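You operate a simulated robot arm through the tools that you are given. There is no shell and no other tool. Be economical: measure what you need, move in short steps, check, and stop when the job is done.

You are at the controls of a simulated robot arm. One attempt, no reset.

Task
Drop the green and black rings into the mint drawer, then open it.
Fine: lay the green ring in cell 1 and the black ring in cell 2 of the orange tray, then open the count slider and shut it again.

The check looks at the end state, three seconds after you hand in, the way a careful person would. Anything else that was tipped, shoved, dropped, spilled or broken makes it a failure.

Robot
A 7-joint arm with a two-finger parallel gripper, fixed in place. Base frame: the origin is at the foot of the arm, x ahead of it, y to its left, z up; the work surface is at about z = -3. Lengths are in mm, angles in degrees, forces in N, time in s.
With the tool pointing down near the work surface it reaches from about 240 to 620 mm from the base axis. Its first joint turns from -66.0 to 66.0 degrees. Payload 2.6 kg.
The TCP is the grasp point between the finger pads, 30 mm short of the fingertips. In the tool frame z runs along the fingers and y along their closing line. The gripper opens to 94 mm. The fingers are 28 mm wide and 10 mm thick; the gripper's body (50 by 96 mm) begins 55 mm behind the TCP.
Orientation is told as [roll, pitch, yaw] about the base's x, y, z axes, in that order, counted from this pose: with the fingers straight down and closing along the base's y, the tool's x points along the base's -x, its y along +y and its z along -z.

Tools
- The arm moves only by the tool move_arm. Its argument "steps" is a list of rows, each a list of 6 numbers: the shift along the tool's x, y, z in mm, then the turn, a rotation vector about the tool's x, y, z in degrees. In form: [[x, y, z, ax, ay, az], ...]. A call has 1 to 20 rows; each row shifts and turns the commanded pose from where the row before left it, along the tool's axes as they then stand. "hand" is the opening, from 0 (shut) to 1 (fully open), set as the call begins (left out, the last holds). Each row takes 0.2 s and may step no farther than 50 mm and 8.6 degrees from the row before; otherwise, or with a gripper value out of range, the whole call is refused. Where a pose cannot be reached the arm comes as near as it can. A force on the tool above 40 N (or 10 N above the force at the start of the call, whichever is more), or a blocked arm, ends the call early, and 0.2 s more pass. The fingers move at their own pace (about 72 mm/s each) and stop on an object; they squeeze with about 34 N. The grip force told is the motor's: it shows also when the fingers shut on nothing. Time passes only in rows, and 0.2 s behind the last, so rows that do not move let the fingers close. It gives the time, the measured TCP pose, the force on the tool (base axes), the opening and the grip force at its end, in the units of the frame above (readings bear some noise), and new pictures: "show" is both (left out), scene, wrist or none.
- Cameras (640 x 400 px; columns grow to the right, rows downward): "scene" is fixed at [39.7, 432.5, 572.1]; the picture's right is [-0.75, -0.66, 0.00], its down [-0.32, 0.37, -0.87] and it looks along [0.58, -0.66, -0.49] (base axes); focal length 348 px, centre (320, 200). "wrist" rides on the gripper at [-37, 0, -58] in the tool frame; the picture's right is [0.00, -1.00, 0.00], its down [0.97, 0.00, -0.24] and it looks along [0.24, 0.00, 0.97] (tool axes); focal length 218 px, centre (320, 200).
- point_at(camera, pixels): for up to 12 pixels [column, row] of the newest picture of that camera ("zoom" is the newest enlarged one), the place [x, y, z] in the base frame of the surface seen there, good to about 2 mm. It takes no simulated time.
- inspect(camera, box): a new picture of the part [left, top, right, bottom] of that camera's present view, enlarged. It takes no simulated time.
- sign_off(): hands the job in; it is judged then, once.

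Work in short steps. Measure before you move; look again where a grasp or a placing could have gone wrong, and mend it. You have 80 turns and 120 pictures in all, those below and enlarged ones among them. Open the gripper and draw the arm clear of the work before you hand the job in, unless the task says otherwise; then end with one line.

The tools are called after ">>>" as name(argument=value, ...) on one line, values as JSON. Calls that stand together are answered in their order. move_arm: Moves the arm, as the interface text tells. Its arguments: {"type":"object","properties":{"steps":{"type":"array"},"hand":{"type":"number"},"show":{"type":"string","enum":["both","scene","wrist","none"]}},"required":["steps"]} The other tools are called the same way: point_at (camera, pixels) gives the place of the surface under pixels of a picture; inspect (camera, box) takes an enlarged picture of a part of a camera's view; sign_off () hands the job in.

At the start:

```text
clock: 0.0
tcp_pos: [273.0, -210.9, 319.5]
ee_rot: [0.0, 0.0, 0.0]
force: [-0.6, -0.4, 1.6]
opening: 94.0
grip_force: 0.1
```

scene: 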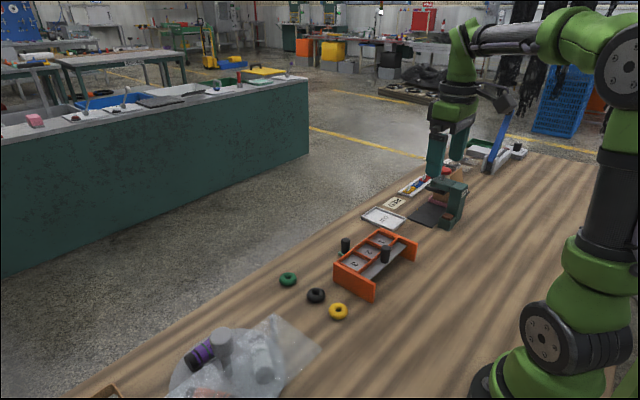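
wrist: 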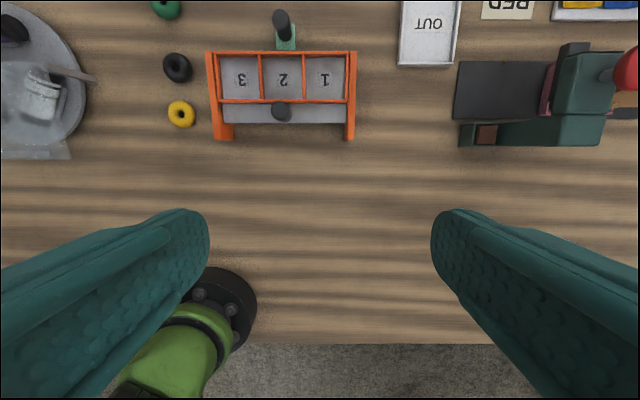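

I'll look closely at the orange tray, its knobs and the rings.

>>> inspect(camera="scene", box=[260, 210, 440, 330])

>>> inspect(camera="wrist", box=[140, 0, 380, 150])

>>> point_at(camera="wrist", pixels=[[166, 8], [177, 68], [181, 114], [282, 110], [284, 18], [286, 44], [242, 80], [284, 80], [325, 80], [212, 95], [351, 95], [282, 54]])

```text
3.33 times, centred on (350, 270) of scene
```

zoom: 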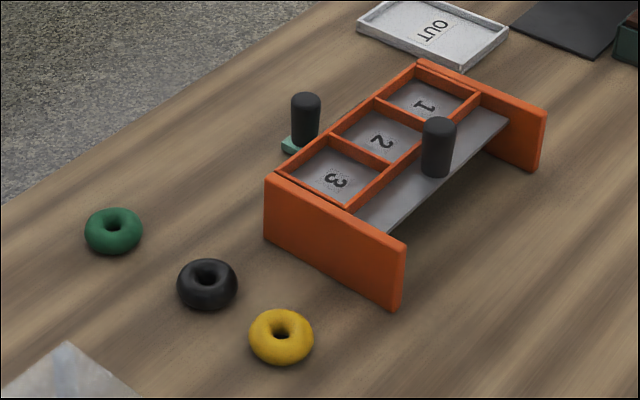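

```text
2.67 times, centred on (260, 75) of wrist
```

zoom: 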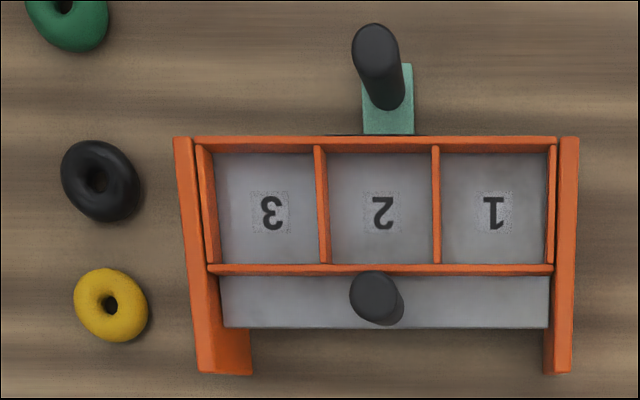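

```text
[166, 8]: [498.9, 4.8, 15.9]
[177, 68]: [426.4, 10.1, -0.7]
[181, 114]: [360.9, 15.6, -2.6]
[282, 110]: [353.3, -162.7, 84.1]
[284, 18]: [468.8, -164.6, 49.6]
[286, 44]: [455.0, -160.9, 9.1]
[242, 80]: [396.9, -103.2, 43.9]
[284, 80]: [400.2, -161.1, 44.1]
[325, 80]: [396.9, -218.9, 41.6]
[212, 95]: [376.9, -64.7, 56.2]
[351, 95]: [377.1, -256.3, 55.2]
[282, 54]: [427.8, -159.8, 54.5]
```

The tray's slider knob stands on the -x side and the mint drawer's knob on the +x side. I'll measure the rings and knobs more closely on enlarged pictures.

>>> point_at(camera="zoom", pixels=[[65, 180], [137, 180], [100, 142], [100, 220], [218, 200], [315, 200], [332, 200], [430, 200], [445, 200], [380, 157], [380, 258], [380, 325]])

>>> inspect(camera="scene", box=[260, 260, 360, 325])

```text
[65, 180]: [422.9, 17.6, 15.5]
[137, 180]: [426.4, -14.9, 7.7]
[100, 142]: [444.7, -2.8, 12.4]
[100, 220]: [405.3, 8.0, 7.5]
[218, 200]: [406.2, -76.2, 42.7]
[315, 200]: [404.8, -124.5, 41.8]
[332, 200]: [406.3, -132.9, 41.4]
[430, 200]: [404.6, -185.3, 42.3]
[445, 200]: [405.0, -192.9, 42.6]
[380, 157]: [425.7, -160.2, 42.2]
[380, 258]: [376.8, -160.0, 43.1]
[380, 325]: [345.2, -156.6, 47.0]
```

```text
6.15 times, centred on (310, 292) of scene
```

zoom: 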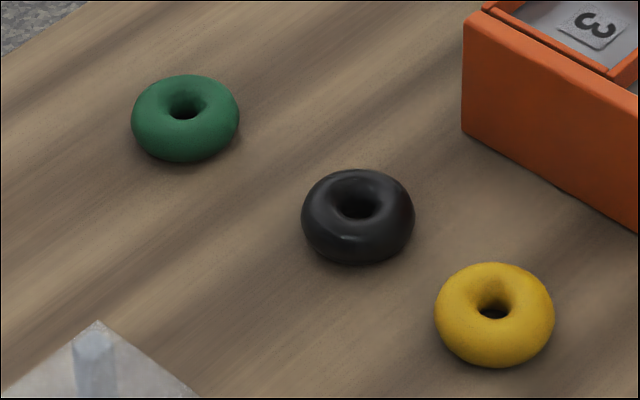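

Rings are about 40 mm across and 18 mm thick; the cells are about 50 mm square. I'm moving over the green ring at a safe height for a straight-down look.

>>> move_arm(steps=[[-28.1, 30.9, 17.1, 0, 0, 0], [-28.1, 30.9, 17.1, 0, 0, 0], [-28.1, 30.9, 17.1, 0, 0, 0], [-28.1, 30.9, 17.1, 0, 0, 0], [-28.1, 30.9, 17.1, 0, 0, 0], [-28.1, 30.9, 17.1, 0, 0, 0], [-28.1, 30.9, 17.1, 0, 0, 0], [0, 0, 0, 0, 0, 0]], hand=1, show="wrist")

```text
clock: 1.8
tcp_pos: [472.2, 3.6, 199.5]
ee_rot: [0.0, 0.0, 0.0]
force: [-0.2, 0.8, -0.2]
opening: 93.6
grip_force: 0.0
```

wrist: 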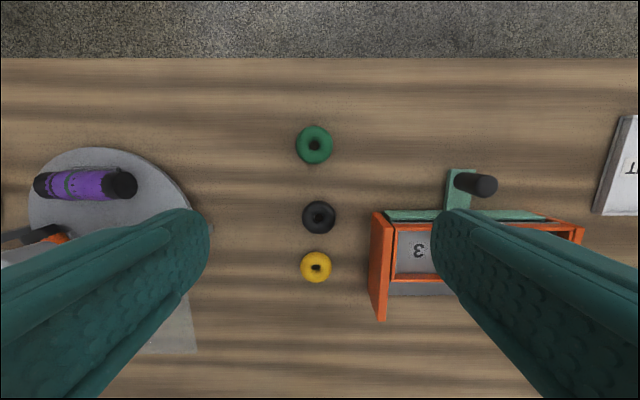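

The green ring is at (314,145), black at (319,217) and yellow at (316,267). I'll take edge points on the green and black rings for their centres.

>>> point_at(camera="wrist", pixels=[[299, 146], [330, 146], [314, 130], [314, 161], [305, 138], [305, 217], [333, 217], [319, 203], [319, 231], [316, 254], [316, 281], [313, 145]])

>>> inspect(camera="wrist", box=[260, 115, 380, 290])

```text
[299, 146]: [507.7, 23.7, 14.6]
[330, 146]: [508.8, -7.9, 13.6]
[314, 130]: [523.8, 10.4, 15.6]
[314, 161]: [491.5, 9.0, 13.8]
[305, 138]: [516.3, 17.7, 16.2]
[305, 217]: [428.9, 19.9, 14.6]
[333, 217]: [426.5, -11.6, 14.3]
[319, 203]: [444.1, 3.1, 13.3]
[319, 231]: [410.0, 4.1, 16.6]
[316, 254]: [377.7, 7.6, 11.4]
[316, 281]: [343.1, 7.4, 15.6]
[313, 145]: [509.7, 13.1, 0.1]
```

```text
2.29 times, centred on (320, 202) of wrist
```

zoom: 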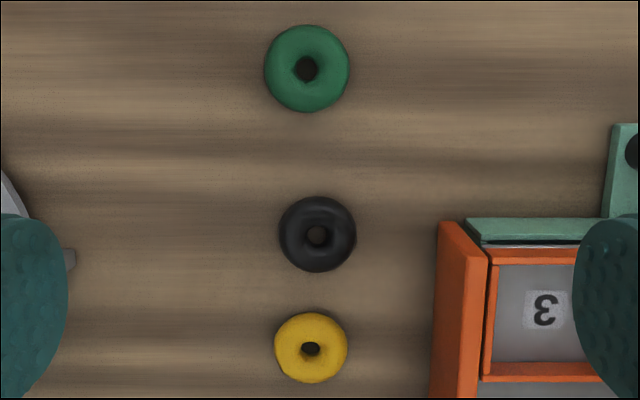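

Green ring centre is about (508, 8) and black about (427, 4). I'll narrow the fingers to ~62 mm and go down onto the green ring with the tips about 5 mm above the table.

>>> move_arm(steps=[[-36, 4.4, 20, 0, 0, 0], [0, 0, 40, 0, 0, 0], [0, 0, 40, 0, 0, 0], [0, 0, 40, 0, 0, 0], [0, 0, 15, 0, 0, 0], [0, 0, 0, 0, 0, 0]], hand=0.66, show="both")

```text
clock: 3.2
tcp_pos: [507.3, 8.6, 45.2]
ee_rot: [0.1, 0.0, 0.0]
force: [0.0, -0.3, 0.8]
opening: 62.0
grip_force: 0.0
```

scene: 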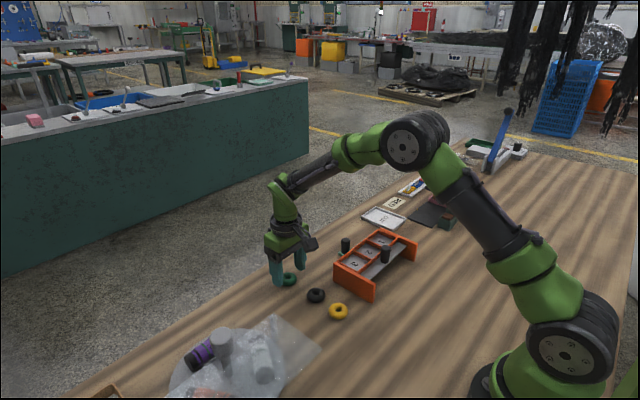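
wrist: 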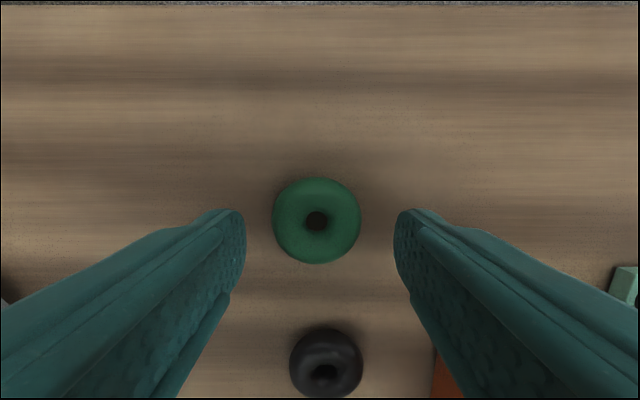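

The ring is centred between the fingers, about 3 mm ahead. I'll nudge forward, go down 13 mm and close.

>>> move_arm(steps=[[-3, 0, 6, 0, 0, 0], [0, 0, 7, 0, 0, 0], [0, 0, 0, 0, 0, 0]], show="none")

>>> move_arm(steps=[[0, 0, 0, 0, 0, 0], [0, 0, 0, 0, 0, 0], [0, 0, 0, 0, 0, 0]], hand=0.2, show="wrist")

```text
clock: 4.0
tcp_pos: [509.5, 8.6, 32.5]
ee_rot: [0.0, 0.1, -0.1]
force: [-0.5, 0.0, -0.5]
opening: 61.9
grip_force: 0.0
```

```text
clock: 4.8
tcp_pos: [509.3, 8.0, 31.3]
ee_rot: [0.0, 0.0, 0.1]
force: [-0.3, 0.2, 1.5]
opening: 40.7
grip_force: 33.4
```

wrist: 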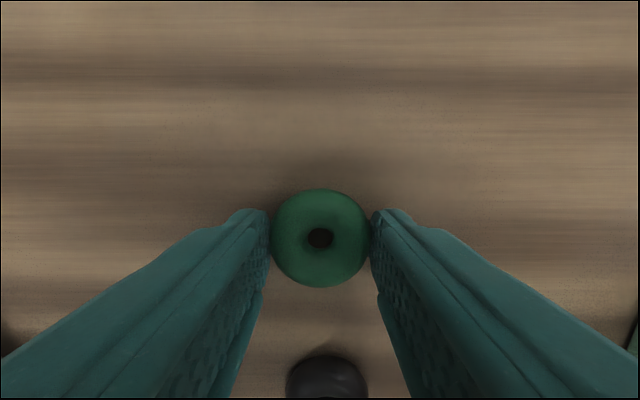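

The ring is gripped (40.7 mm, 33 N). I'm lifting it and carrying it over cell 1 at about (401, -219).

>>> move_arm(steps=[[0, 0, -30, 0, 0, 0], [0, 0, -45, 0, 0, 0], [0, 0, -45, 0, 0, 0], [18, -37.8, 0, 0, 0, 0], [18, -37.8, 0, 0, 0, 0], [18, -37.8, 0, 0, 0, 0], [18, -37.8, 0, 0, 0, 0], [18, -37.8, 0, 0, 0, 0], [18, -37.8, 0, 0, 0, 0], [0, 0, 0, 0, 0, 0]], show="both")

```text
clock: 7.0
tcp_pos: [403.5, -215.9, 151.9]
ee_rot: [0.0, 0.0, 0.1]
force: [-0.9, -0.1, -0.4]
opening: 40.5
grip_force: 34.3
```

scene: 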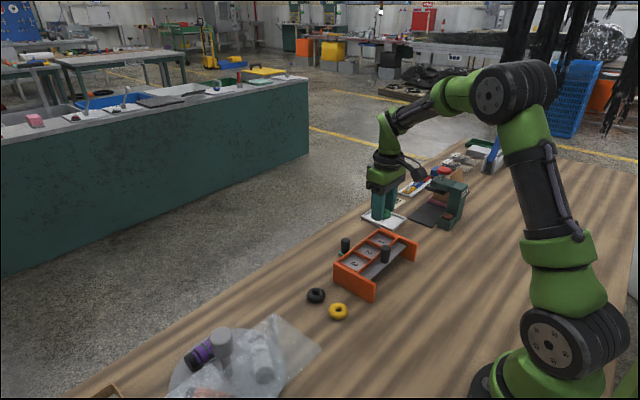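
wrist: 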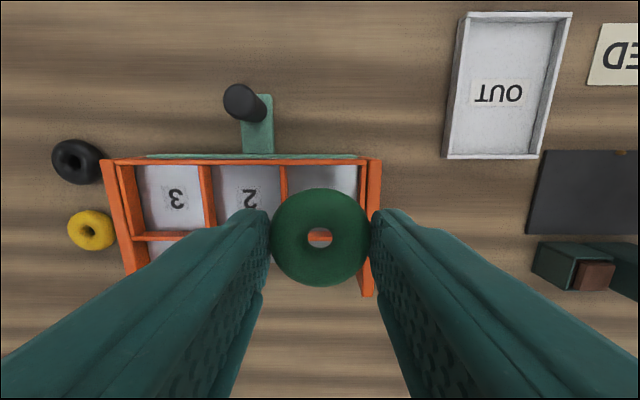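

The ring still sits square. I'll measure the cell walls around cell 1 and the knobs from here.

>>> point_at(camera="wrist", pixels=[[284, 180], [290, 180], [357, 180], [362, 180], [372, 180], [320, 160], [208, 190], [214, 200], [206, 232], [150, 236], [240, 100], [257, 135]])

>>> inspect(camera="wrist", box=[100, 70, 400, 250])

```text
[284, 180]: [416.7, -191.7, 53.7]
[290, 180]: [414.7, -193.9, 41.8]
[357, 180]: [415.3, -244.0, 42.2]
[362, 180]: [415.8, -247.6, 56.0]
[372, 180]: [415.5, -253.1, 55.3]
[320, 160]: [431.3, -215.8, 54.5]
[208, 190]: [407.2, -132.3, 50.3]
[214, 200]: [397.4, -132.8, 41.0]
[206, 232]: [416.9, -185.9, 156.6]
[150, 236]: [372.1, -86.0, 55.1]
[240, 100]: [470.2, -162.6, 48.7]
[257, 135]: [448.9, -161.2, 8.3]
```

```text
2.13 times, centred on (250, 160) of wrist
```

zoom: 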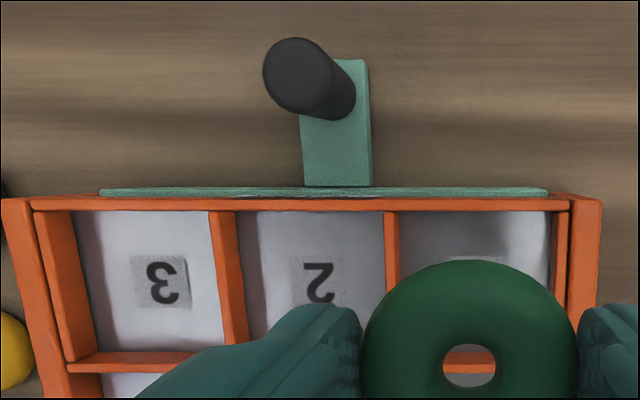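

Cell 1 spans y -194…-244 and x 377…427, with wall tops at 56. I'm centring at (401.5, -218.5) and lowering until the tips are just above the walls.

>>> move_arm(steps=[[2, -2.7, 25, 0, 0, 0], [0, 0, 25, 0, 0, 0], [0, 0, 13.5, 0, 0, 0], [0, 0, 0, 0, 0, 0]], show="both")

```text
clock: 8.0
tcp_pos: [400.8, -220.5, 88.7]
ee_rot: [0.0, 0.1, 0.1]
force: [1.1, -0.5, 0.0]
opening: 40.7
grip_force: 34.4
```

scene: 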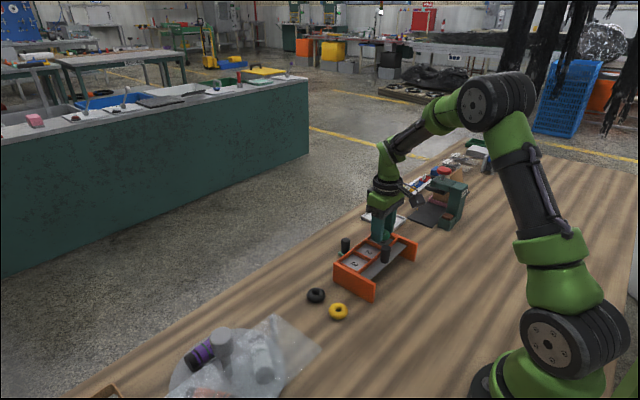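
wrist: 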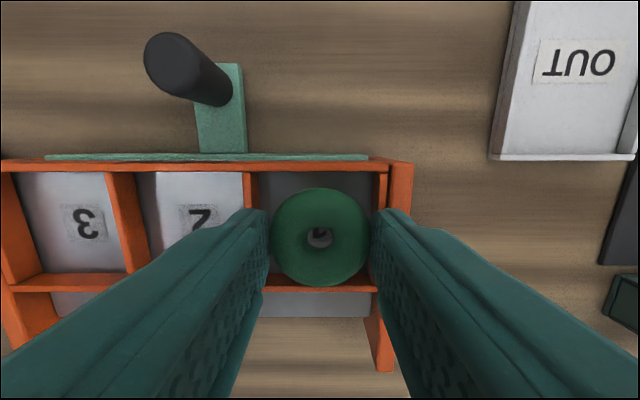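

The ring is centred over the cell, so I'm opening gently to 56 mm and then rising.

>>> move_arm(steps=[[0, 0, 0, 0, 0, 0], [0, 0, 0, 0, 0, 0]], hand=0.6, show="none")

>>> move_arm(steps=[[0, 0, -30, 0, 0, 0], [0, 0, -40, 0, 0, 0], [0, 0, 0, 0, 0, 0]], show="wrist")

```text
clock: 8.6
tcp_pos: [400.3, -219.9, 89.5]
ee_rot: [-0.1, 0.0, 0.0]
force: [-0.7, 0.1, -0.2]
opening: 56.0
grip_force: 0.1
```

```text
clock: 9.4
tcp_pos: [400.5, -221.3, 159.1]
ee_rot: [0.0, 0.0, 0.0]
force: [0.0, 0.4, 0.0]
opening: 56.6
grip_force: 0.1
```

wrist: 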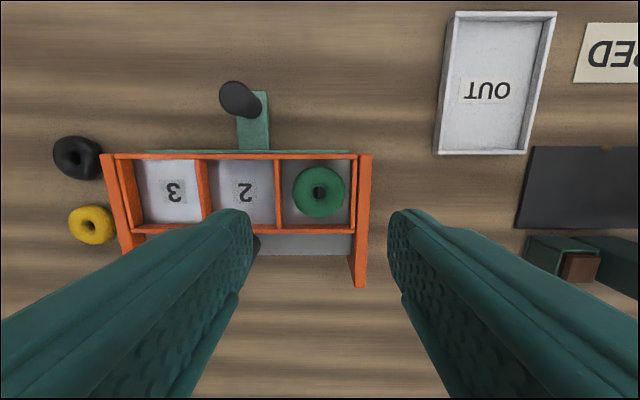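

Green lies in cell 1 at (319,192). Now I'm moving to the black ring at about (427, 4) and descending part way.

>>> move_arm(steps=[[-5.3, 45, 0, 0, 0, 0], [-5.3, 45, 0, 0, 0, 0], [-5.3, 45, 0, 0, 0, 0], [-5.3, 45, 0, 0, 0, 0], [-5.3, 45, 0, 0, 0, 0], [0, 0, 40, 0, 0, 0], [0, 0, 40, 0, 0, 0], [0, 0, 33, 0, 0, 0], [0, 0, 0, 0, 0, 0]], hand=0.62, show="wrist")

```text
clock: 11.4
tcp_pos: [422.4, 6.8, 46.3]
ee_rot: [-0.1, 0.1, -0.1]
force: [0.5, -0.6, -0.2]
opening: 58.4
grip_force: 0.1
```

wrist: 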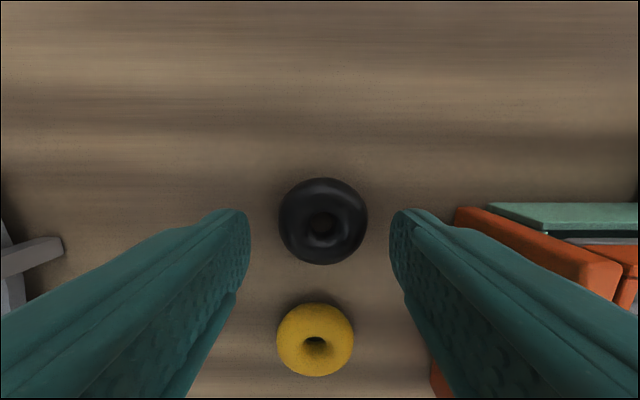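

The black ring centre is at (323,221), so I shift 3 mm ahead and 1.5 mm right, go down 14 mm and close.

>>> move_arm(steps=[[-3, -1.5, 7, 0, 0, 0], [0, 0, 7, 0, 0, 0], [0, 0, 0, 0, 0, 0]], show="none")

>>> move_arm(steps=[[0, 0, 0, 0, 0, 0], [0, 0, 0, 0, 0, 0], [0, 0, 0, 0, 0, 0]], hand=0.2, show="wrist")

```text
clock: 12.2
tcp_pos: [428.1, 4.4, 32.4]
ee_rot: [0.0, 0.0, 0.0]
force: [0.5, -0.1, -0.4]
opening: 58.5
grip_force: 0.1
```

```text
clock: 13.0
tcp_pos: [428.1, 4.9, 32.7]
ee_rot: [0.0, 0.1, 0.1]
force: [-0.3, -0.2, 0.2]
opening: 40.8
grip_force: 34.0
```

wrist: 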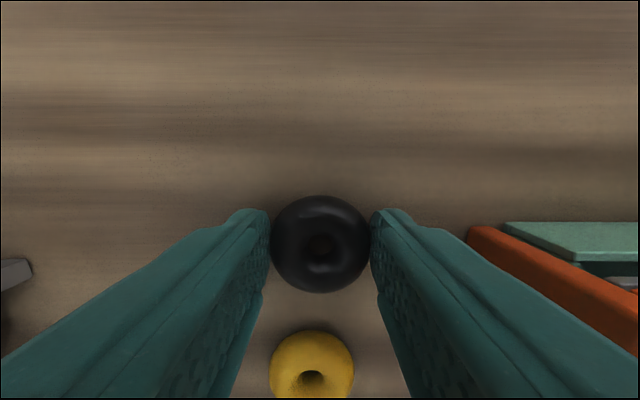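

The black ring is held, about 2.5 mm behind the pad centre. I'm lifting and carrying it over cell 2 (y about -160).

>>> move_arm(steps=[[0, 0, -30, 0, 0, 0], [0, 0, -45, 0, 0, 0], [0, 0, -43, 0, 0, 0], [6, -41, 0, 0, 0, 0], [6, -41, 0, 0, 0, 0], [6, -41, 0, 0, 0, 0], [6, -41, 0, 0, 0, 0], [0, 0, 0, 0, 0, 0], [0, 0, 0, 0, 0, 0]], show="wrist")

```text
clock: 15.0
tcp_pos: [404.6, -158.2, 151.8]
ee_rot: [0.0, 0.0, 0.1]
force: [0.5, 0.8, -1.1]
opening: 40.7
grip_force: 34.1
```

wrist: 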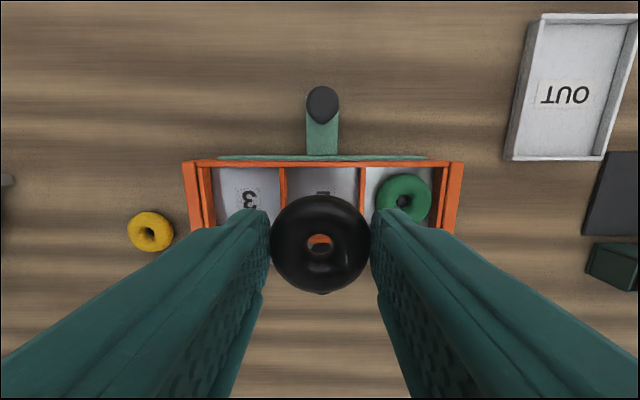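

I'll shift 1.5 mm right, lower over cell 2, and check before opening only slightly so the finger stays clear of the green ring.

>>> move_arm(steps=[[0, -1.5, 25, 0, 0, 0], [0, 0, 25, 0, 0, 0], [0, 0, 13, 0, 0, 0], [0, 0, 0, 0, 0, 0]], show="wrist")

```text
clock: 16.0
tcp_pos: [405.1, -161.1, 88.6]
ee_rot: [0.1, 0.0, -0.1]
force: [0.4, 0.9, -0.1]
opening: 40.6
grip_force: 34.3
```

wrist: 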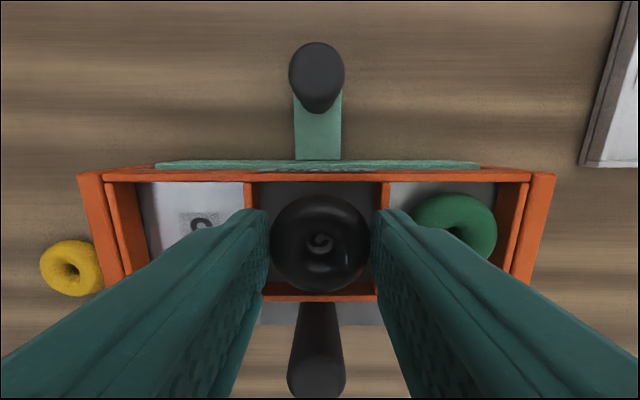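

The ring is well inside cell 2's outline, so I release it slightly and rise.

>>> move_arm(steps=[[0, 0, 0, 0, 0, 0], [0, 0, 0, 0, 0, 0]], hand=0.53, show="none")

>>> move_arm(steps=[[0, 0, -30, 0, 0, 0], [0, 0, -40, 0, 0, 0], [0, 0, 0, 0, 0, 0]], show="both")

```text
clock: 16.6
tcp_pos: [405.2, -160.5, 86.9]
ee_rot: [0.1, 0.0, 0.0]
force: [-0.6, -0.2, 0.7]
opening: 49.9
grip_force: 0.1
```

```text
clock: 17.4
tcp_pos: [401.3, -160.4, 157.0]
ee_rot: [0.0, -0.1, 0.0]
force: [1.1, -0.7, -0.2]
opening: 49.5
grip_force: 0.1
```

scene: 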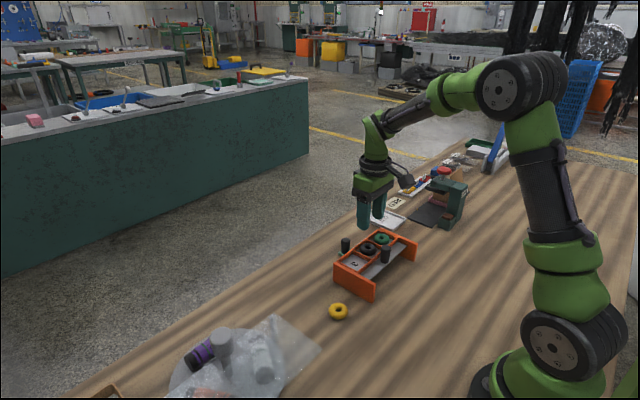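
wrist: 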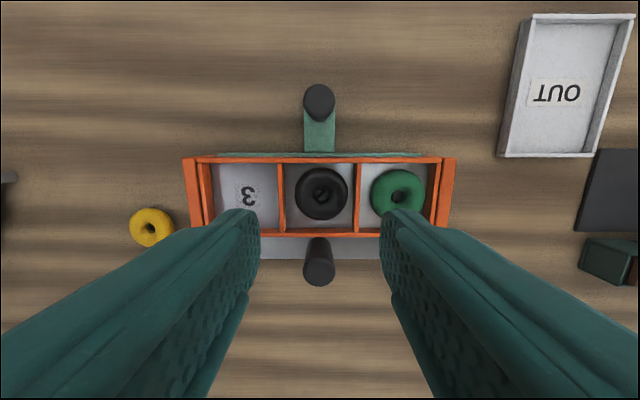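

Black and green rest in cells 2 and 1. Next is the slider knob at (319,262), which I'll measure along with its base.

>>> point_at(camera="wrist", pixels=[[319, 272], [304, 272], [334, 272], [319, 258], [319, 284], [275, 248], [360, 250], [319, 235], [319, 102], [304, 102], [334, 102], [319, 115]])

>>> inspect(camera="scene", box=[320, 210, 430, 310])

```text
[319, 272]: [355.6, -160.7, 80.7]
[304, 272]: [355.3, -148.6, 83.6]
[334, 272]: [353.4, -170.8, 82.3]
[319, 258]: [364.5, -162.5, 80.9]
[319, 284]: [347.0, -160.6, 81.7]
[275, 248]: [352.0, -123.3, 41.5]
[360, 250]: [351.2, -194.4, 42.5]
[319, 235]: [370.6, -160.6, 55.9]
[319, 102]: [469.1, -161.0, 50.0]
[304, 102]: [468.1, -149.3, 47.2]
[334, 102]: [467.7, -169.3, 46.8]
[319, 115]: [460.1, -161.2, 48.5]
```

```text
4.00 times, centred on (375, 260) of scene
```

zoom: 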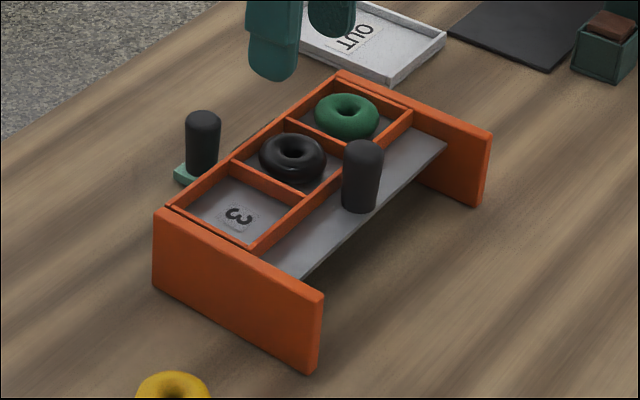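

The slider knob is about 20 mm thick at (355.5, -160.7), top 82. I move over it and descend with the fingers at 50 mm.

>>> move_arm(steps=[[24, 0, 0, 0, 0, 0], [24, 0, 0, 0, 0, 0], [0, 0, 25, 0, 0, 0], [0, 0, 25, 0, 0, 0], [0, 0, 23, 0, 0, 0], [0, 0, 0, 0, 0, 0]], show="both")

```text
clock: 18.7
tcp_pos: [355.1, -161.5, 84.8]
ee_rot: [0.0, 0.0, 0.0]
force: [-1.9, 1.0, 3.8]
opening: 49.6
grip_force: 0.2
stopped in row 6: the force on the tool passed its limit (the readings are from after the stop); the commanded pose is now the measured one
```

scene: 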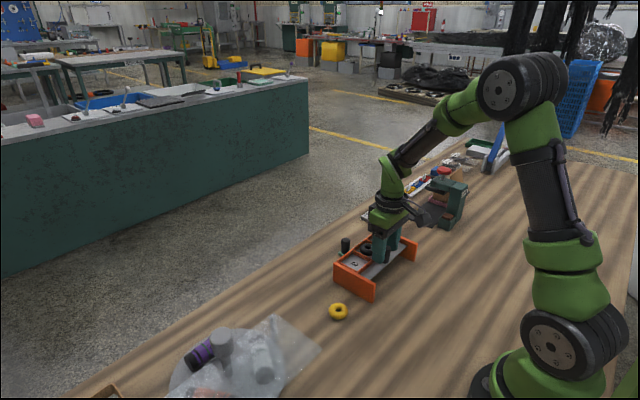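
wrist: 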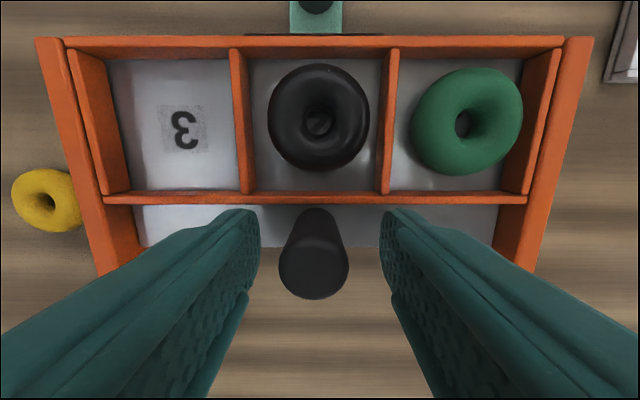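

The fingers touched the tray's front wall edge (tip at about 55). I'll back up 5 mm and 3 mm toward the base, then close on the knob from there.

>>> move_arm(steps=[[0, 0, -5, 0, 0, 0], [3, 0.5, 0, 0, 0, 0], [0, 0, 0, 0, 0, 0]], show="none")

>>> move_arm(steps=[[0, 0, 0, 0, 0, 0], [0, 0, 0, 0, 0, 0], [0, 0, 0, 0, 0, 0]], hand=0.0, show="both")

```text
clock: 19.5
tcp_pos: [353.0, -161.3, 90.0]
ee_rot: [-0.1, 0.0, 0.0]
force: [0.0, -0.6, -0.3]
opening: 49.7
grip_force: 0.0
```

```text
clock: 20.3
tcp_pos: [353.8, -158.9, 89.6]
ee_rot: [0.1, 0.2, 0.1]
force: [-1.0, 9.8, 2.7]
opening: 22.9
grip_force: 45.0
```

scene: 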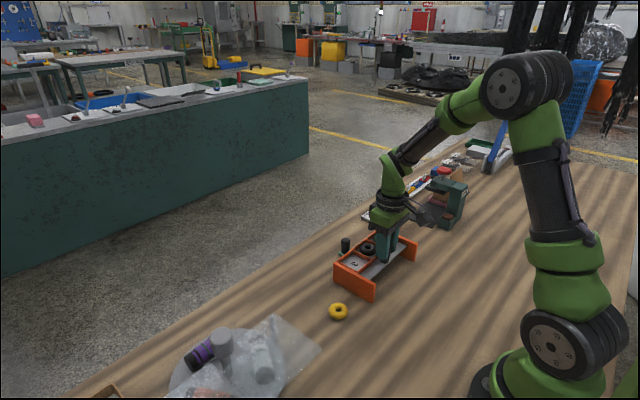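
wrist: 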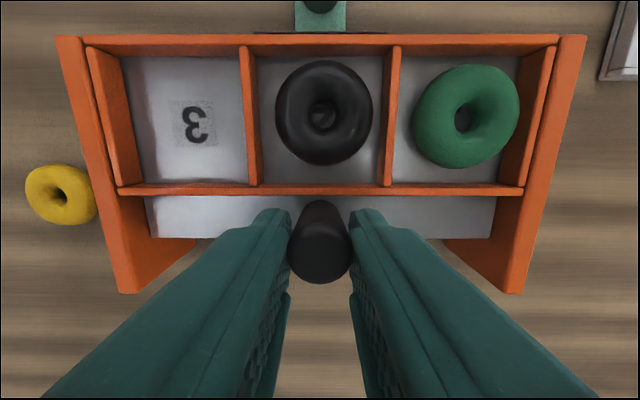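

The knob is gripped with a slight sideways load. I ease 1 mm along +y and pull the slider 20 mm toward the base, watching the force.

>>> move_arm(steps=[[0, 1, 0, 0, 0, 0], [5, 0, 0, 0, 0, 0], [5, 0, 0, 0, 0, 0], [5, 0, 0, 0, 0, 0], [5, 0, 0, 0, 0, 0], [0, 0, 0, 0, 0, 0]], show="wrist")

```text
clock: 21.7
tcp_pos: [333.4, -160.9, 90.0]
ee_rot: [0.0, -0.2, 0.0]
force: [0.4, 6.2, 16.6]
opening: 22.8
grip_force: 45.2
```

wrist: 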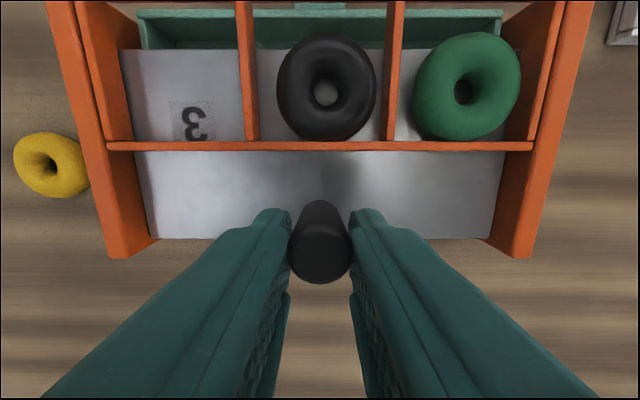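

The slider is opening and the drawer shows beneath. There is a mild 17 N vertical load, so I raise 1 mm and keep pulling.

>>> move_arm(steps=[[0, 0, -1, 0, 0, 0], [5, 0, 0, 0, 0, 0], [5, 0, 0, 0, 0, 0], [5, 0, 0, 0, 0, 0], [5, 0, 0, 0, 0, 0], [5, 0, 0, 0, 0, 0], [0, 0, 0, 0, 0, 0]], show="wrist")

```text
clock: 23.3
tcp_pos: [306.4, -160.7, 91.1]
ee_rot: [0.1, 0.2, -0.1]
force: [0.4, -2.3, -26.3]
opening: 23.2
grip_force: 45.2
```

wrist: 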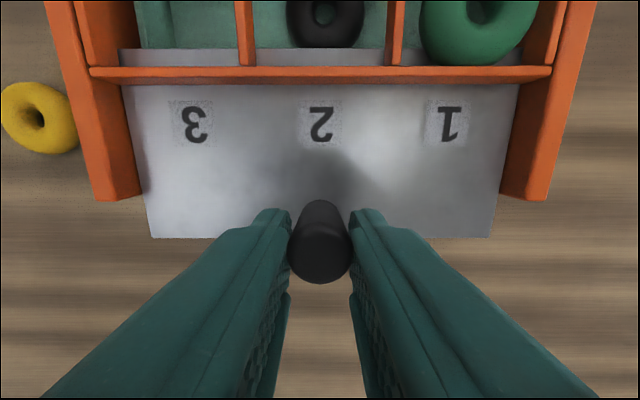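

The load is now -26 N, so I lower 0.6 mm and pull on; the plate's rear edge is near row 57.

>>> move_arm(steps=[[0, 0, 0.6, 0, 0, 0], [4, 0, 0, 0, 0, 0], [4, 0, 0, 0, 0, 0], [4, 0, 0, 0, 0, 0], [0, 0, 0, 0, 0, 0]], show="both")

```text
clock: 24.5
tcp_pos: [295.2, -160.0, 90.3]
ee_rot: [0.0, 0.2, 0.0]
force: [0.7, 0.8, -34.1]
opening: 23.0
grip_force: 45.2
```

scene: 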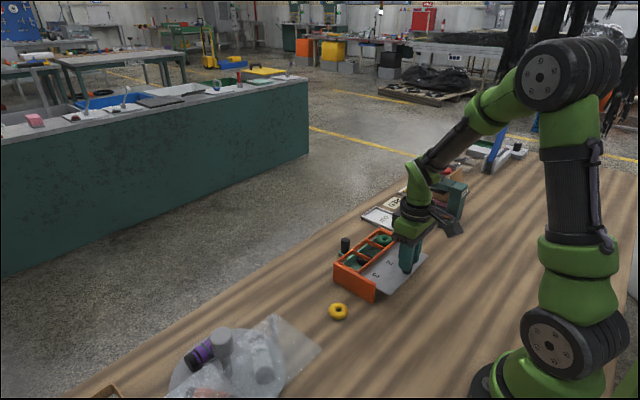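
wrist: 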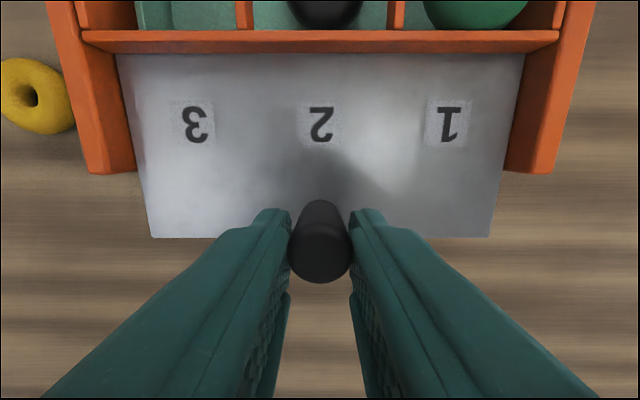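

The plate now clears the cells. I'll relieve the vertical load by lowering 1 mm and check whether the rings have dropped.

>>> move_arm(steps=[[0, 0, 0.9, 0, 0, 0], [2, 0, 0, 0, 0, 0], [0, 0, 0, 0, 0, 0]], show="none")

>>> inspect(camera="scene", box=[320, 210, 430, 310])

```text
clock: 25.3
tcp_pos: [294.1, -160.5, 91.0]
ee_rot: [0.0, -0.1, 0.0]
force: [-0.2, 6.3, -6.1]
opening: 23.0
grip_force: 44.8
```

```text
4.00 times, centred on (375, 260) of scene
```

zoom: 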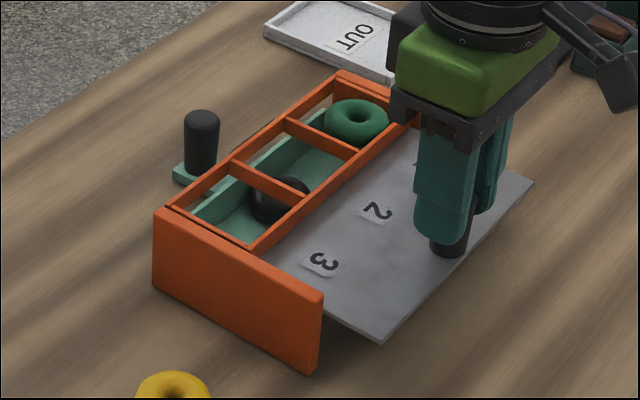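

Black has sunk into the drawer but green seems to still sit on the plate's edge. I'll pull a few mm further.

>>> move_arm(steps=[[2, 0, 0, 0, 0, 0], [2, 0, 0, 0, 0, 0], [2, 0, 0, 0, 0, 0], [0, 0, 0, 0, 0, 0], [0, 0, 0, 0, 0, 0]], show="none")

>>> inspect(camera="scene", box=[320, 210, 430, 310])

>>> inspect(camera="wrist", box=[40, 0, 600, 200])

```text
clock: 26.5
tcp_pos: [288.5, -160.4, 91.1]
ee_rot: [0.0, -0.2, 0.1]
force: [6.1, 20.7, 21.9]
opening: 22.7
grip_force: 45.4
```

```text
4.00 times, centred on (375, 260) of scene
```

zoom: 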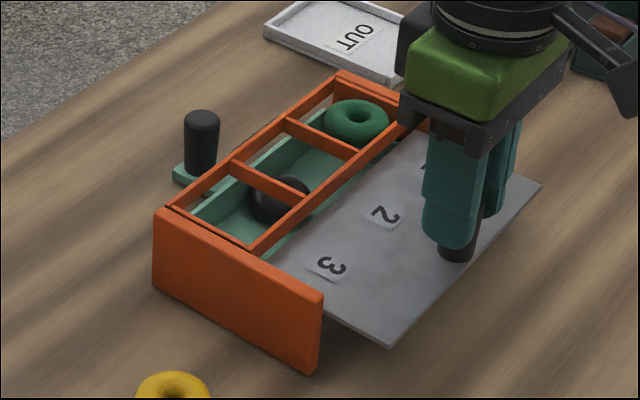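

```text
1.14 times, centred on (320, 100) of wrist
```

zoom: 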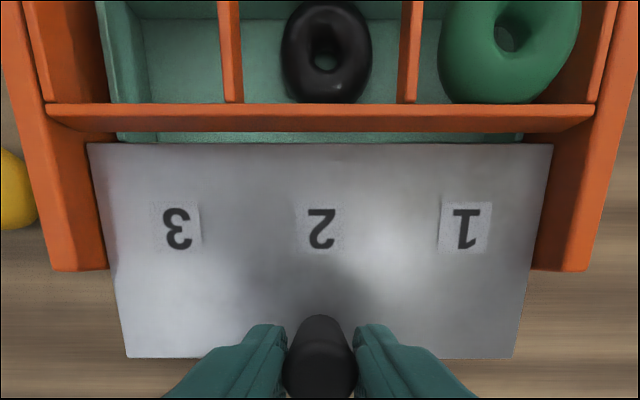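

The plate is fully clear of the cells (rear edge beyond the front wall), so no more pulling. I'll measure where the rings sit.

>>> point_at(camera="zoom", pixels=[[450, 30], [490, 80], [520, 60], [570, 15], [470, 90], [545, 80], [325, 20], [355, 50], [325, 90], [300, 138], [160, 50], [120, 50]])

>>> inspect(camera="scene", box=[360, 215, 420, 255])

```text
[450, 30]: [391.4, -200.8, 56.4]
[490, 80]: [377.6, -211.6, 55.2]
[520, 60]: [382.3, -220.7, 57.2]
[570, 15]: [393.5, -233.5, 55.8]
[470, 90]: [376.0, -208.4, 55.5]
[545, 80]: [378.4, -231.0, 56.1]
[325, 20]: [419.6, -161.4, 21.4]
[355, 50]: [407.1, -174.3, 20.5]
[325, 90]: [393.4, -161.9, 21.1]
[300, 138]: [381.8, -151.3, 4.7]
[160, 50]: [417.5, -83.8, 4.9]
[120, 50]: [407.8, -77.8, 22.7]
```

```text
10.00 times, centred on (390, 235) of scene
```

zoom: 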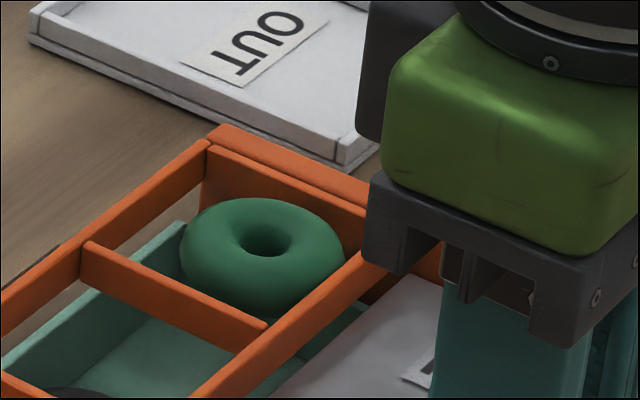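

Black lies in the drawer (top z 21), but green is hung up in cell 1 with its top still at about 57. I'll release the knob after easing the side loads, rise and look at green from above.

>>> move_arm(steps=[[0, 0.5, -0.5, 0, 0, 0], [0, 0, 0, 0, 0, 0]], show="none")

>>> move_arm(steps=[[0, 0, 0, 0, 0, 0], [0, 0, 0, 0, 0, 0], [0, 0, -35, 0, 0, 0], [0, 0, -35, 0, 0, 0], [-30, -10, 0, 0, 0, 0], [-30, -10, 0, 0, 0, 0], [0, 0, 0, 0, 0, 0]], hand=0.5, show="both")

```text
clock: 27.1
tcp_pos: [287.6, -160.6, 90.1]
ee_rot: [0.0, -0.2, 0.1]
force: [8.8, 20.5, 28.6]
opening: 22.9
grip_force: 45.0
```

```text
clock: 28.7
tcp_pos: [345.5, -180.8, 162.6]
ee_rot: [0.0, 0.0, 0.0]
force: [0.7, 0.8, 0.1]
opening: 47.2
grip_force: 0.1
```

scene: 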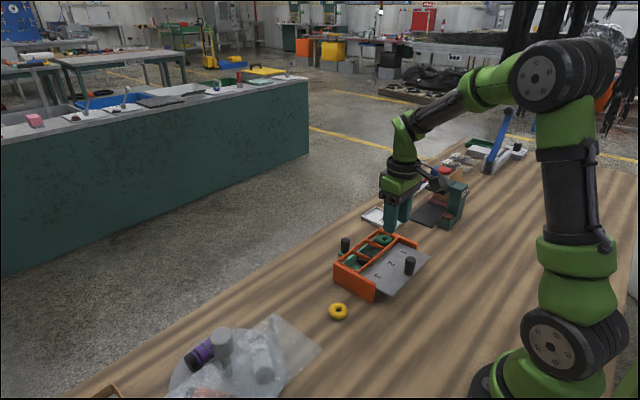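
wrist: 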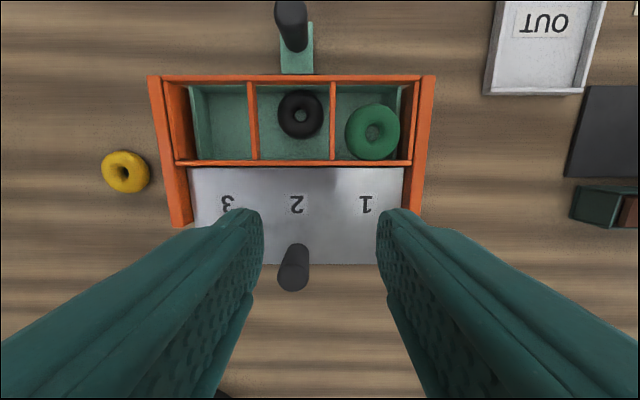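

>>> inspect(camera="wrist", box=[320, 60, 450, 180])

>>> point_at(camera="wrist", pixels=[[374, 104], [374, 155], [348, 132], [398, 132], [374, 147], [355, 115], [393, 115], [374, 131], [392, 95], [400, 95], [360, 95], [296, 255]])

```text
3.33 times, centred on (385, 120) of wrist
```

zoom: 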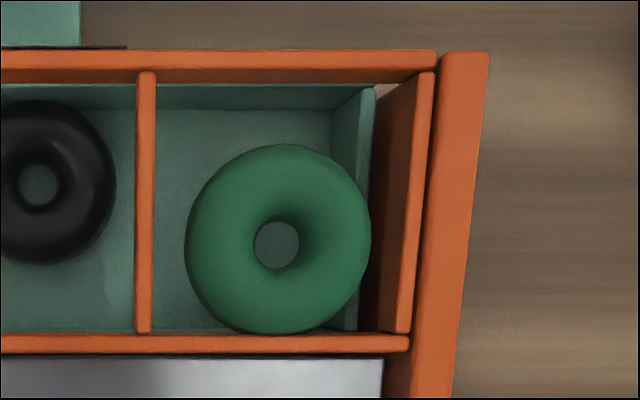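

```text
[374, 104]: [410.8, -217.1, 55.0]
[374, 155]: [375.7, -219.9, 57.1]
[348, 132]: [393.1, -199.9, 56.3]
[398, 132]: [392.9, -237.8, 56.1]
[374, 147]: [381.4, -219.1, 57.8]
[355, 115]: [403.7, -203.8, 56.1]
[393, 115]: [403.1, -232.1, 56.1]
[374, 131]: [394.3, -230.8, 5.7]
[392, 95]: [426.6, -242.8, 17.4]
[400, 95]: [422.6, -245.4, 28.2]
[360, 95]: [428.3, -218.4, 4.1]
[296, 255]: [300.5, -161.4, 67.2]
```

Green is wedged against the front wall at (395, -218.5), hanging above the drawer. I'll close the fingers, come over it and press it down gently.

>>> move_arm(steps=[[-26, -19, 0, 0, 0, 0], [-25.5, -19, 0, 0, 0, 0], [0, 0, 30, 0, 0, 0], [0, 0, 30, 0, 0, 0], [0, 0, 0, 0, 0, 0]], hand=0, show="wrist")

```text
clock: 29.9
tcp_pos: [399.0, -217.5, 100.7]
ee_rot: [0.0, 0.0, -0.1]
force: [0.8, -0.5, -0.7]
opening: 0.0
grip_force: 33.0
```

wrist: 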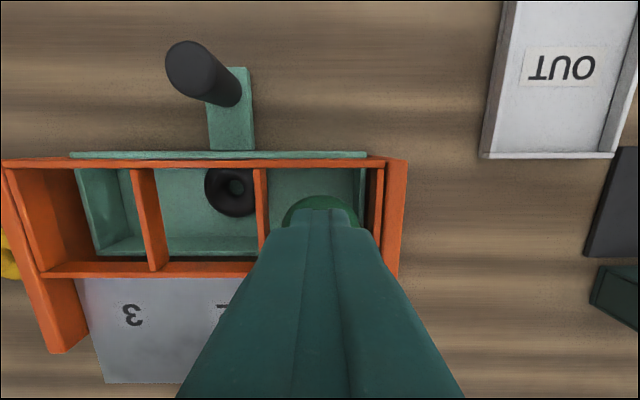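

The closed fingers are above the ring, clear of the walls. I press down in small steps.

>>> move_arm(steps=[[0, -0.5, 5, 0, 0, 0], [0, 0, 4, 0, 0, 0], [0, 0, 3, 0, 0, 0], [0, 0, 3, 0, 0, 0], [0, 0, 3, 0, 0, 0], [0, 0, 3, 0, 0, 0], [0, 0, 0, 0, 0, 0]], show="wrist")

>>> inspect(camera="scene", box=[350, 215, 430, 275])

```text
clock: 31.5
tcp_pos: [398.6, -219.1, 79.0]
ee_rot: [0.0, 0.0, 0.0]
force: [0.7, -0.4, 0.2]
opening: 0.0
grip_force: 33.0
```

wrist: 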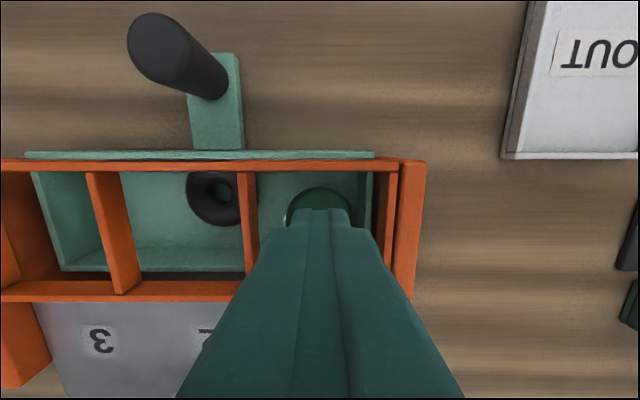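

```text
6.67 times, centred on (390, 245) of scene
```

zoom: 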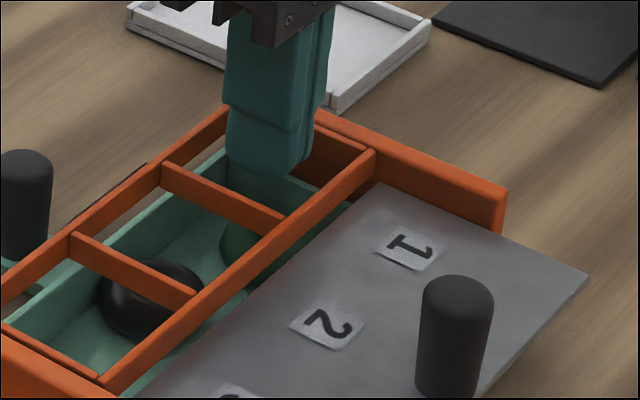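

Green has fallen into the drawer. I rise and move back over the slider knob with the fingers partly open.

>>> move_arm(steps=[[0, 0, -43, 0, 0, 0], [0, 0, -43, 0, 0, 0], [27, 15, 0, 0, 0, 0], [27, 15, 0, 0, 0, 0], [27, 15, 0, 0, 0, 0], [20, 12, 0, 0, 0, 0], [0, 0, 0, 0, 0, 0]], hand=0.5, show="wrist")

```text
clock: 33.1
tcp_pos: [299.5, -162.0, 166.7]
ee_rot: [-0.1, 0.1, 0.0]
force: [0.0, -0.2, -0.2]
opening: 46.9
grip_force: 0.1
```

wrist: 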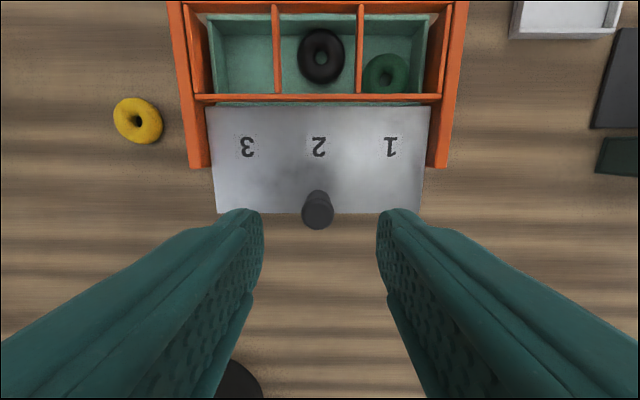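

Green is in the drawer, but black looks larger than green here. I'll check heights and the knob's place.

>>> point_at(camera="wrist", pixels=[[305, 55], [336, 55], [320, 38], [320, 76], [375, 70], [398, 70], [386, 60], [317, 205], [304, 212], [331, 212], [317, 225], [317, 218]])

>>> inspect(camera="scene", box=[320, 215, 430, 305])

```text
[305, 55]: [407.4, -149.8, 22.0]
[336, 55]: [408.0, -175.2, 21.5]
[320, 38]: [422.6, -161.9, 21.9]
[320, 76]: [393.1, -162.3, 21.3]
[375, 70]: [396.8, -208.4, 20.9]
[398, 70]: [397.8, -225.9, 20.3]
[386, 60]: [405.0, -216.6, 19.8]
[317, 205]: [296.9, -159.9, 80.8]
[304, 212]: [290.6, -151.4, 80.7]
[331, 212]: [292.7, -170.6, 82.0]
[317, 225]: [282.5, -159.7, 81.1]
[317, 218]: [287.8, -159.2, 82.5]
```

```text
4.44 times, centred on (375, 260) of scene
```

zoom: 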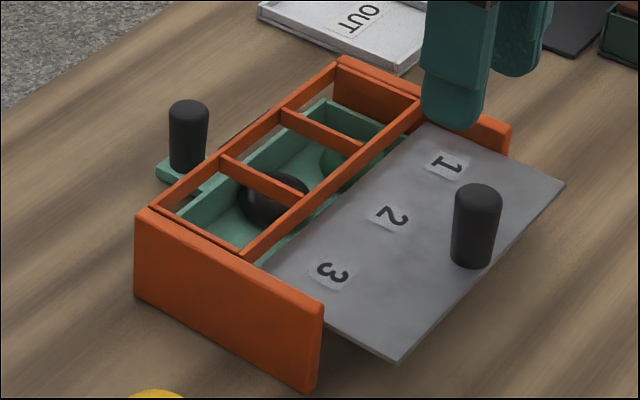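

Both rings lie at drawer-floor level (tops near 21). Knob is at (290, -160.5); I go down and grip it.

>>> move_arm(steps=[[9.5, 1.2, 20, 0, 0, 0], [0, 0, 30, 0, 0, 0], [0, 0, 28, 0, 0, 0], [0, 0, 0, 0, 0, 0]], show="none")

>>> move_arm(steps=[[0, 0, 0, 0, 0, 0], [0, 0, 0, 0, 0, 0], [0, 0, 0, 0, 0, 0]], hand=0.1, show="wrist")

```text
clock: 34.1
tcp_pos: [288.0, -163.2, 88.2]
ee_rot: [0.0, -0.1, 0.0]
force: [-0.2, 0.1, 0.3]
opening: 46.8
grip_force: 0.1
```

```text
clock: 34.9
tcp_pos: [287.5, -159.2, 86.8]
ee_rot: [0.3, 0.1, 0.1]
force: [-0.3, 31.1, 9.5]
opening: 22.7
grip_force: 45.1
```

wrist: 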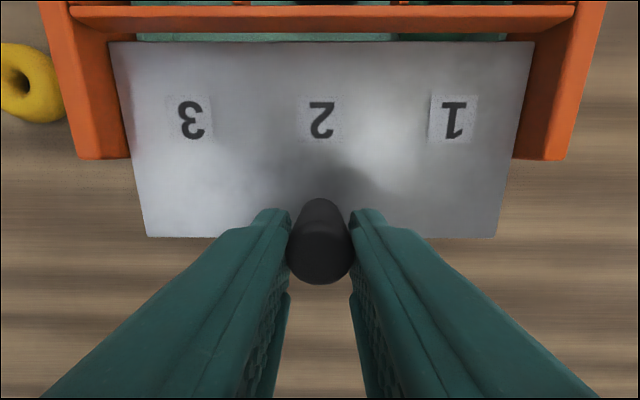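

Gripped, with 31 N sideways; I ease +1.3 mm in y and then push the slider shut, watching the load.

>>> move_arm(steps=[[0, 0.7, 0, 0, 0, 0], [0, 0.6, 0, 0, 0, 0], [-4, 0, 0, 0, 0, 0], [-5, 0, 0, 0, 0, 0], [-5, 0, 0, 0, 0, 0], [-5, 0, 0, 0, 0, 0], [0, 0, 0, 0, 0, 0]], show="none")

```text
clock: 36.5
tcp_pos: [308.1, -160.1, 86.7]
ee_rot: [-0.1, 0.1, -0.1]
force: [0.3, 0.8, -9.2]
opening: 22.9
grip_force: 45.6
```

Loads are low. I push another 40 mm.

>>> move_arm(steps=[[-5, 0, 0, 0, 0, 0], [-5, 0, 0, 0, 0, 0], [-5, 0, 0, 0, 0, 0], [-5, 0, 0, 0, 0, 0], [-5, 0, 0, 0, 0, 0], [-5, 0, 0, 0, 0, 0], [-5, 0, 0, 0, 0, 0], [-5, 0, 0, 0, 0, 0], [0, 0, 0, 0, 0, 0]], show="wrist")

```text
clock: 38.5
tcp_pos: [347.0, -160.4, 87.4]
ee_rot: [-0.1, -0.2, -0.1]
force: [-0.3, -13.4, 13.1]
opening: 23.0
grip_force: 44.7
```

wrist: 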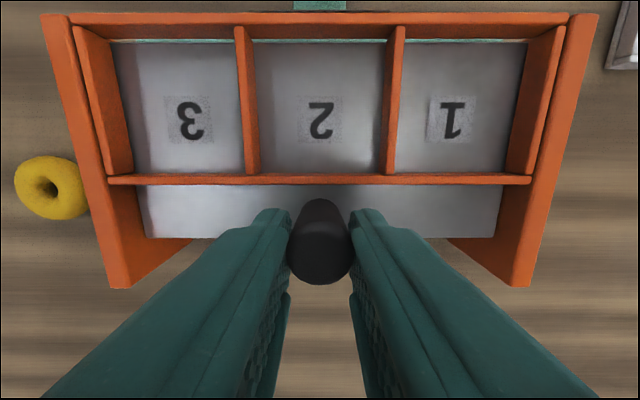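

Nearly shut: a thin strip remains at row 40. I push on in small steps to the end.

>>> move_arm(steps=[[-2, 0, 0, 0, 0, 0], [-2, 0, 0, 0, 0, 0], [-1.5, 0, 0, 0, 0, 0], [-1, 0, 0, 0, 0, 0], [-1, 0, 0, 0, 0, 0], [0, 0, 0, 0, 0, 0]], show="wrist")

```text
clock: 39.4
tcp_pos: [352.5, -159.9, 87.3]
ee_rot: [-0.1, 0.0, -0.1]
force: [-5.9, 0.3, 5.3]
opening: 22.8
grip_force: 45.0
stopped in row 4: the force on the tool passed its limit (the readings are from after the stop); the commanded pose is now the measured one
```

wrist: 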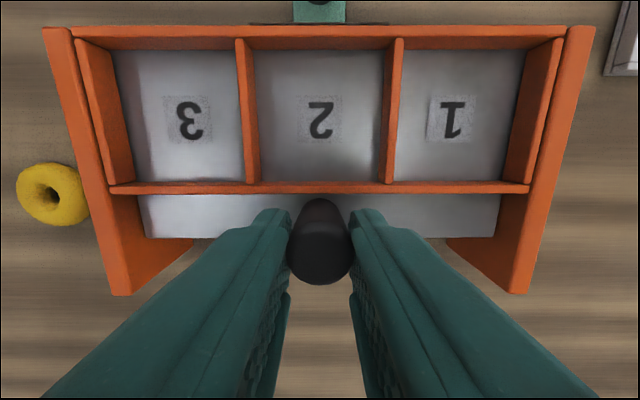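

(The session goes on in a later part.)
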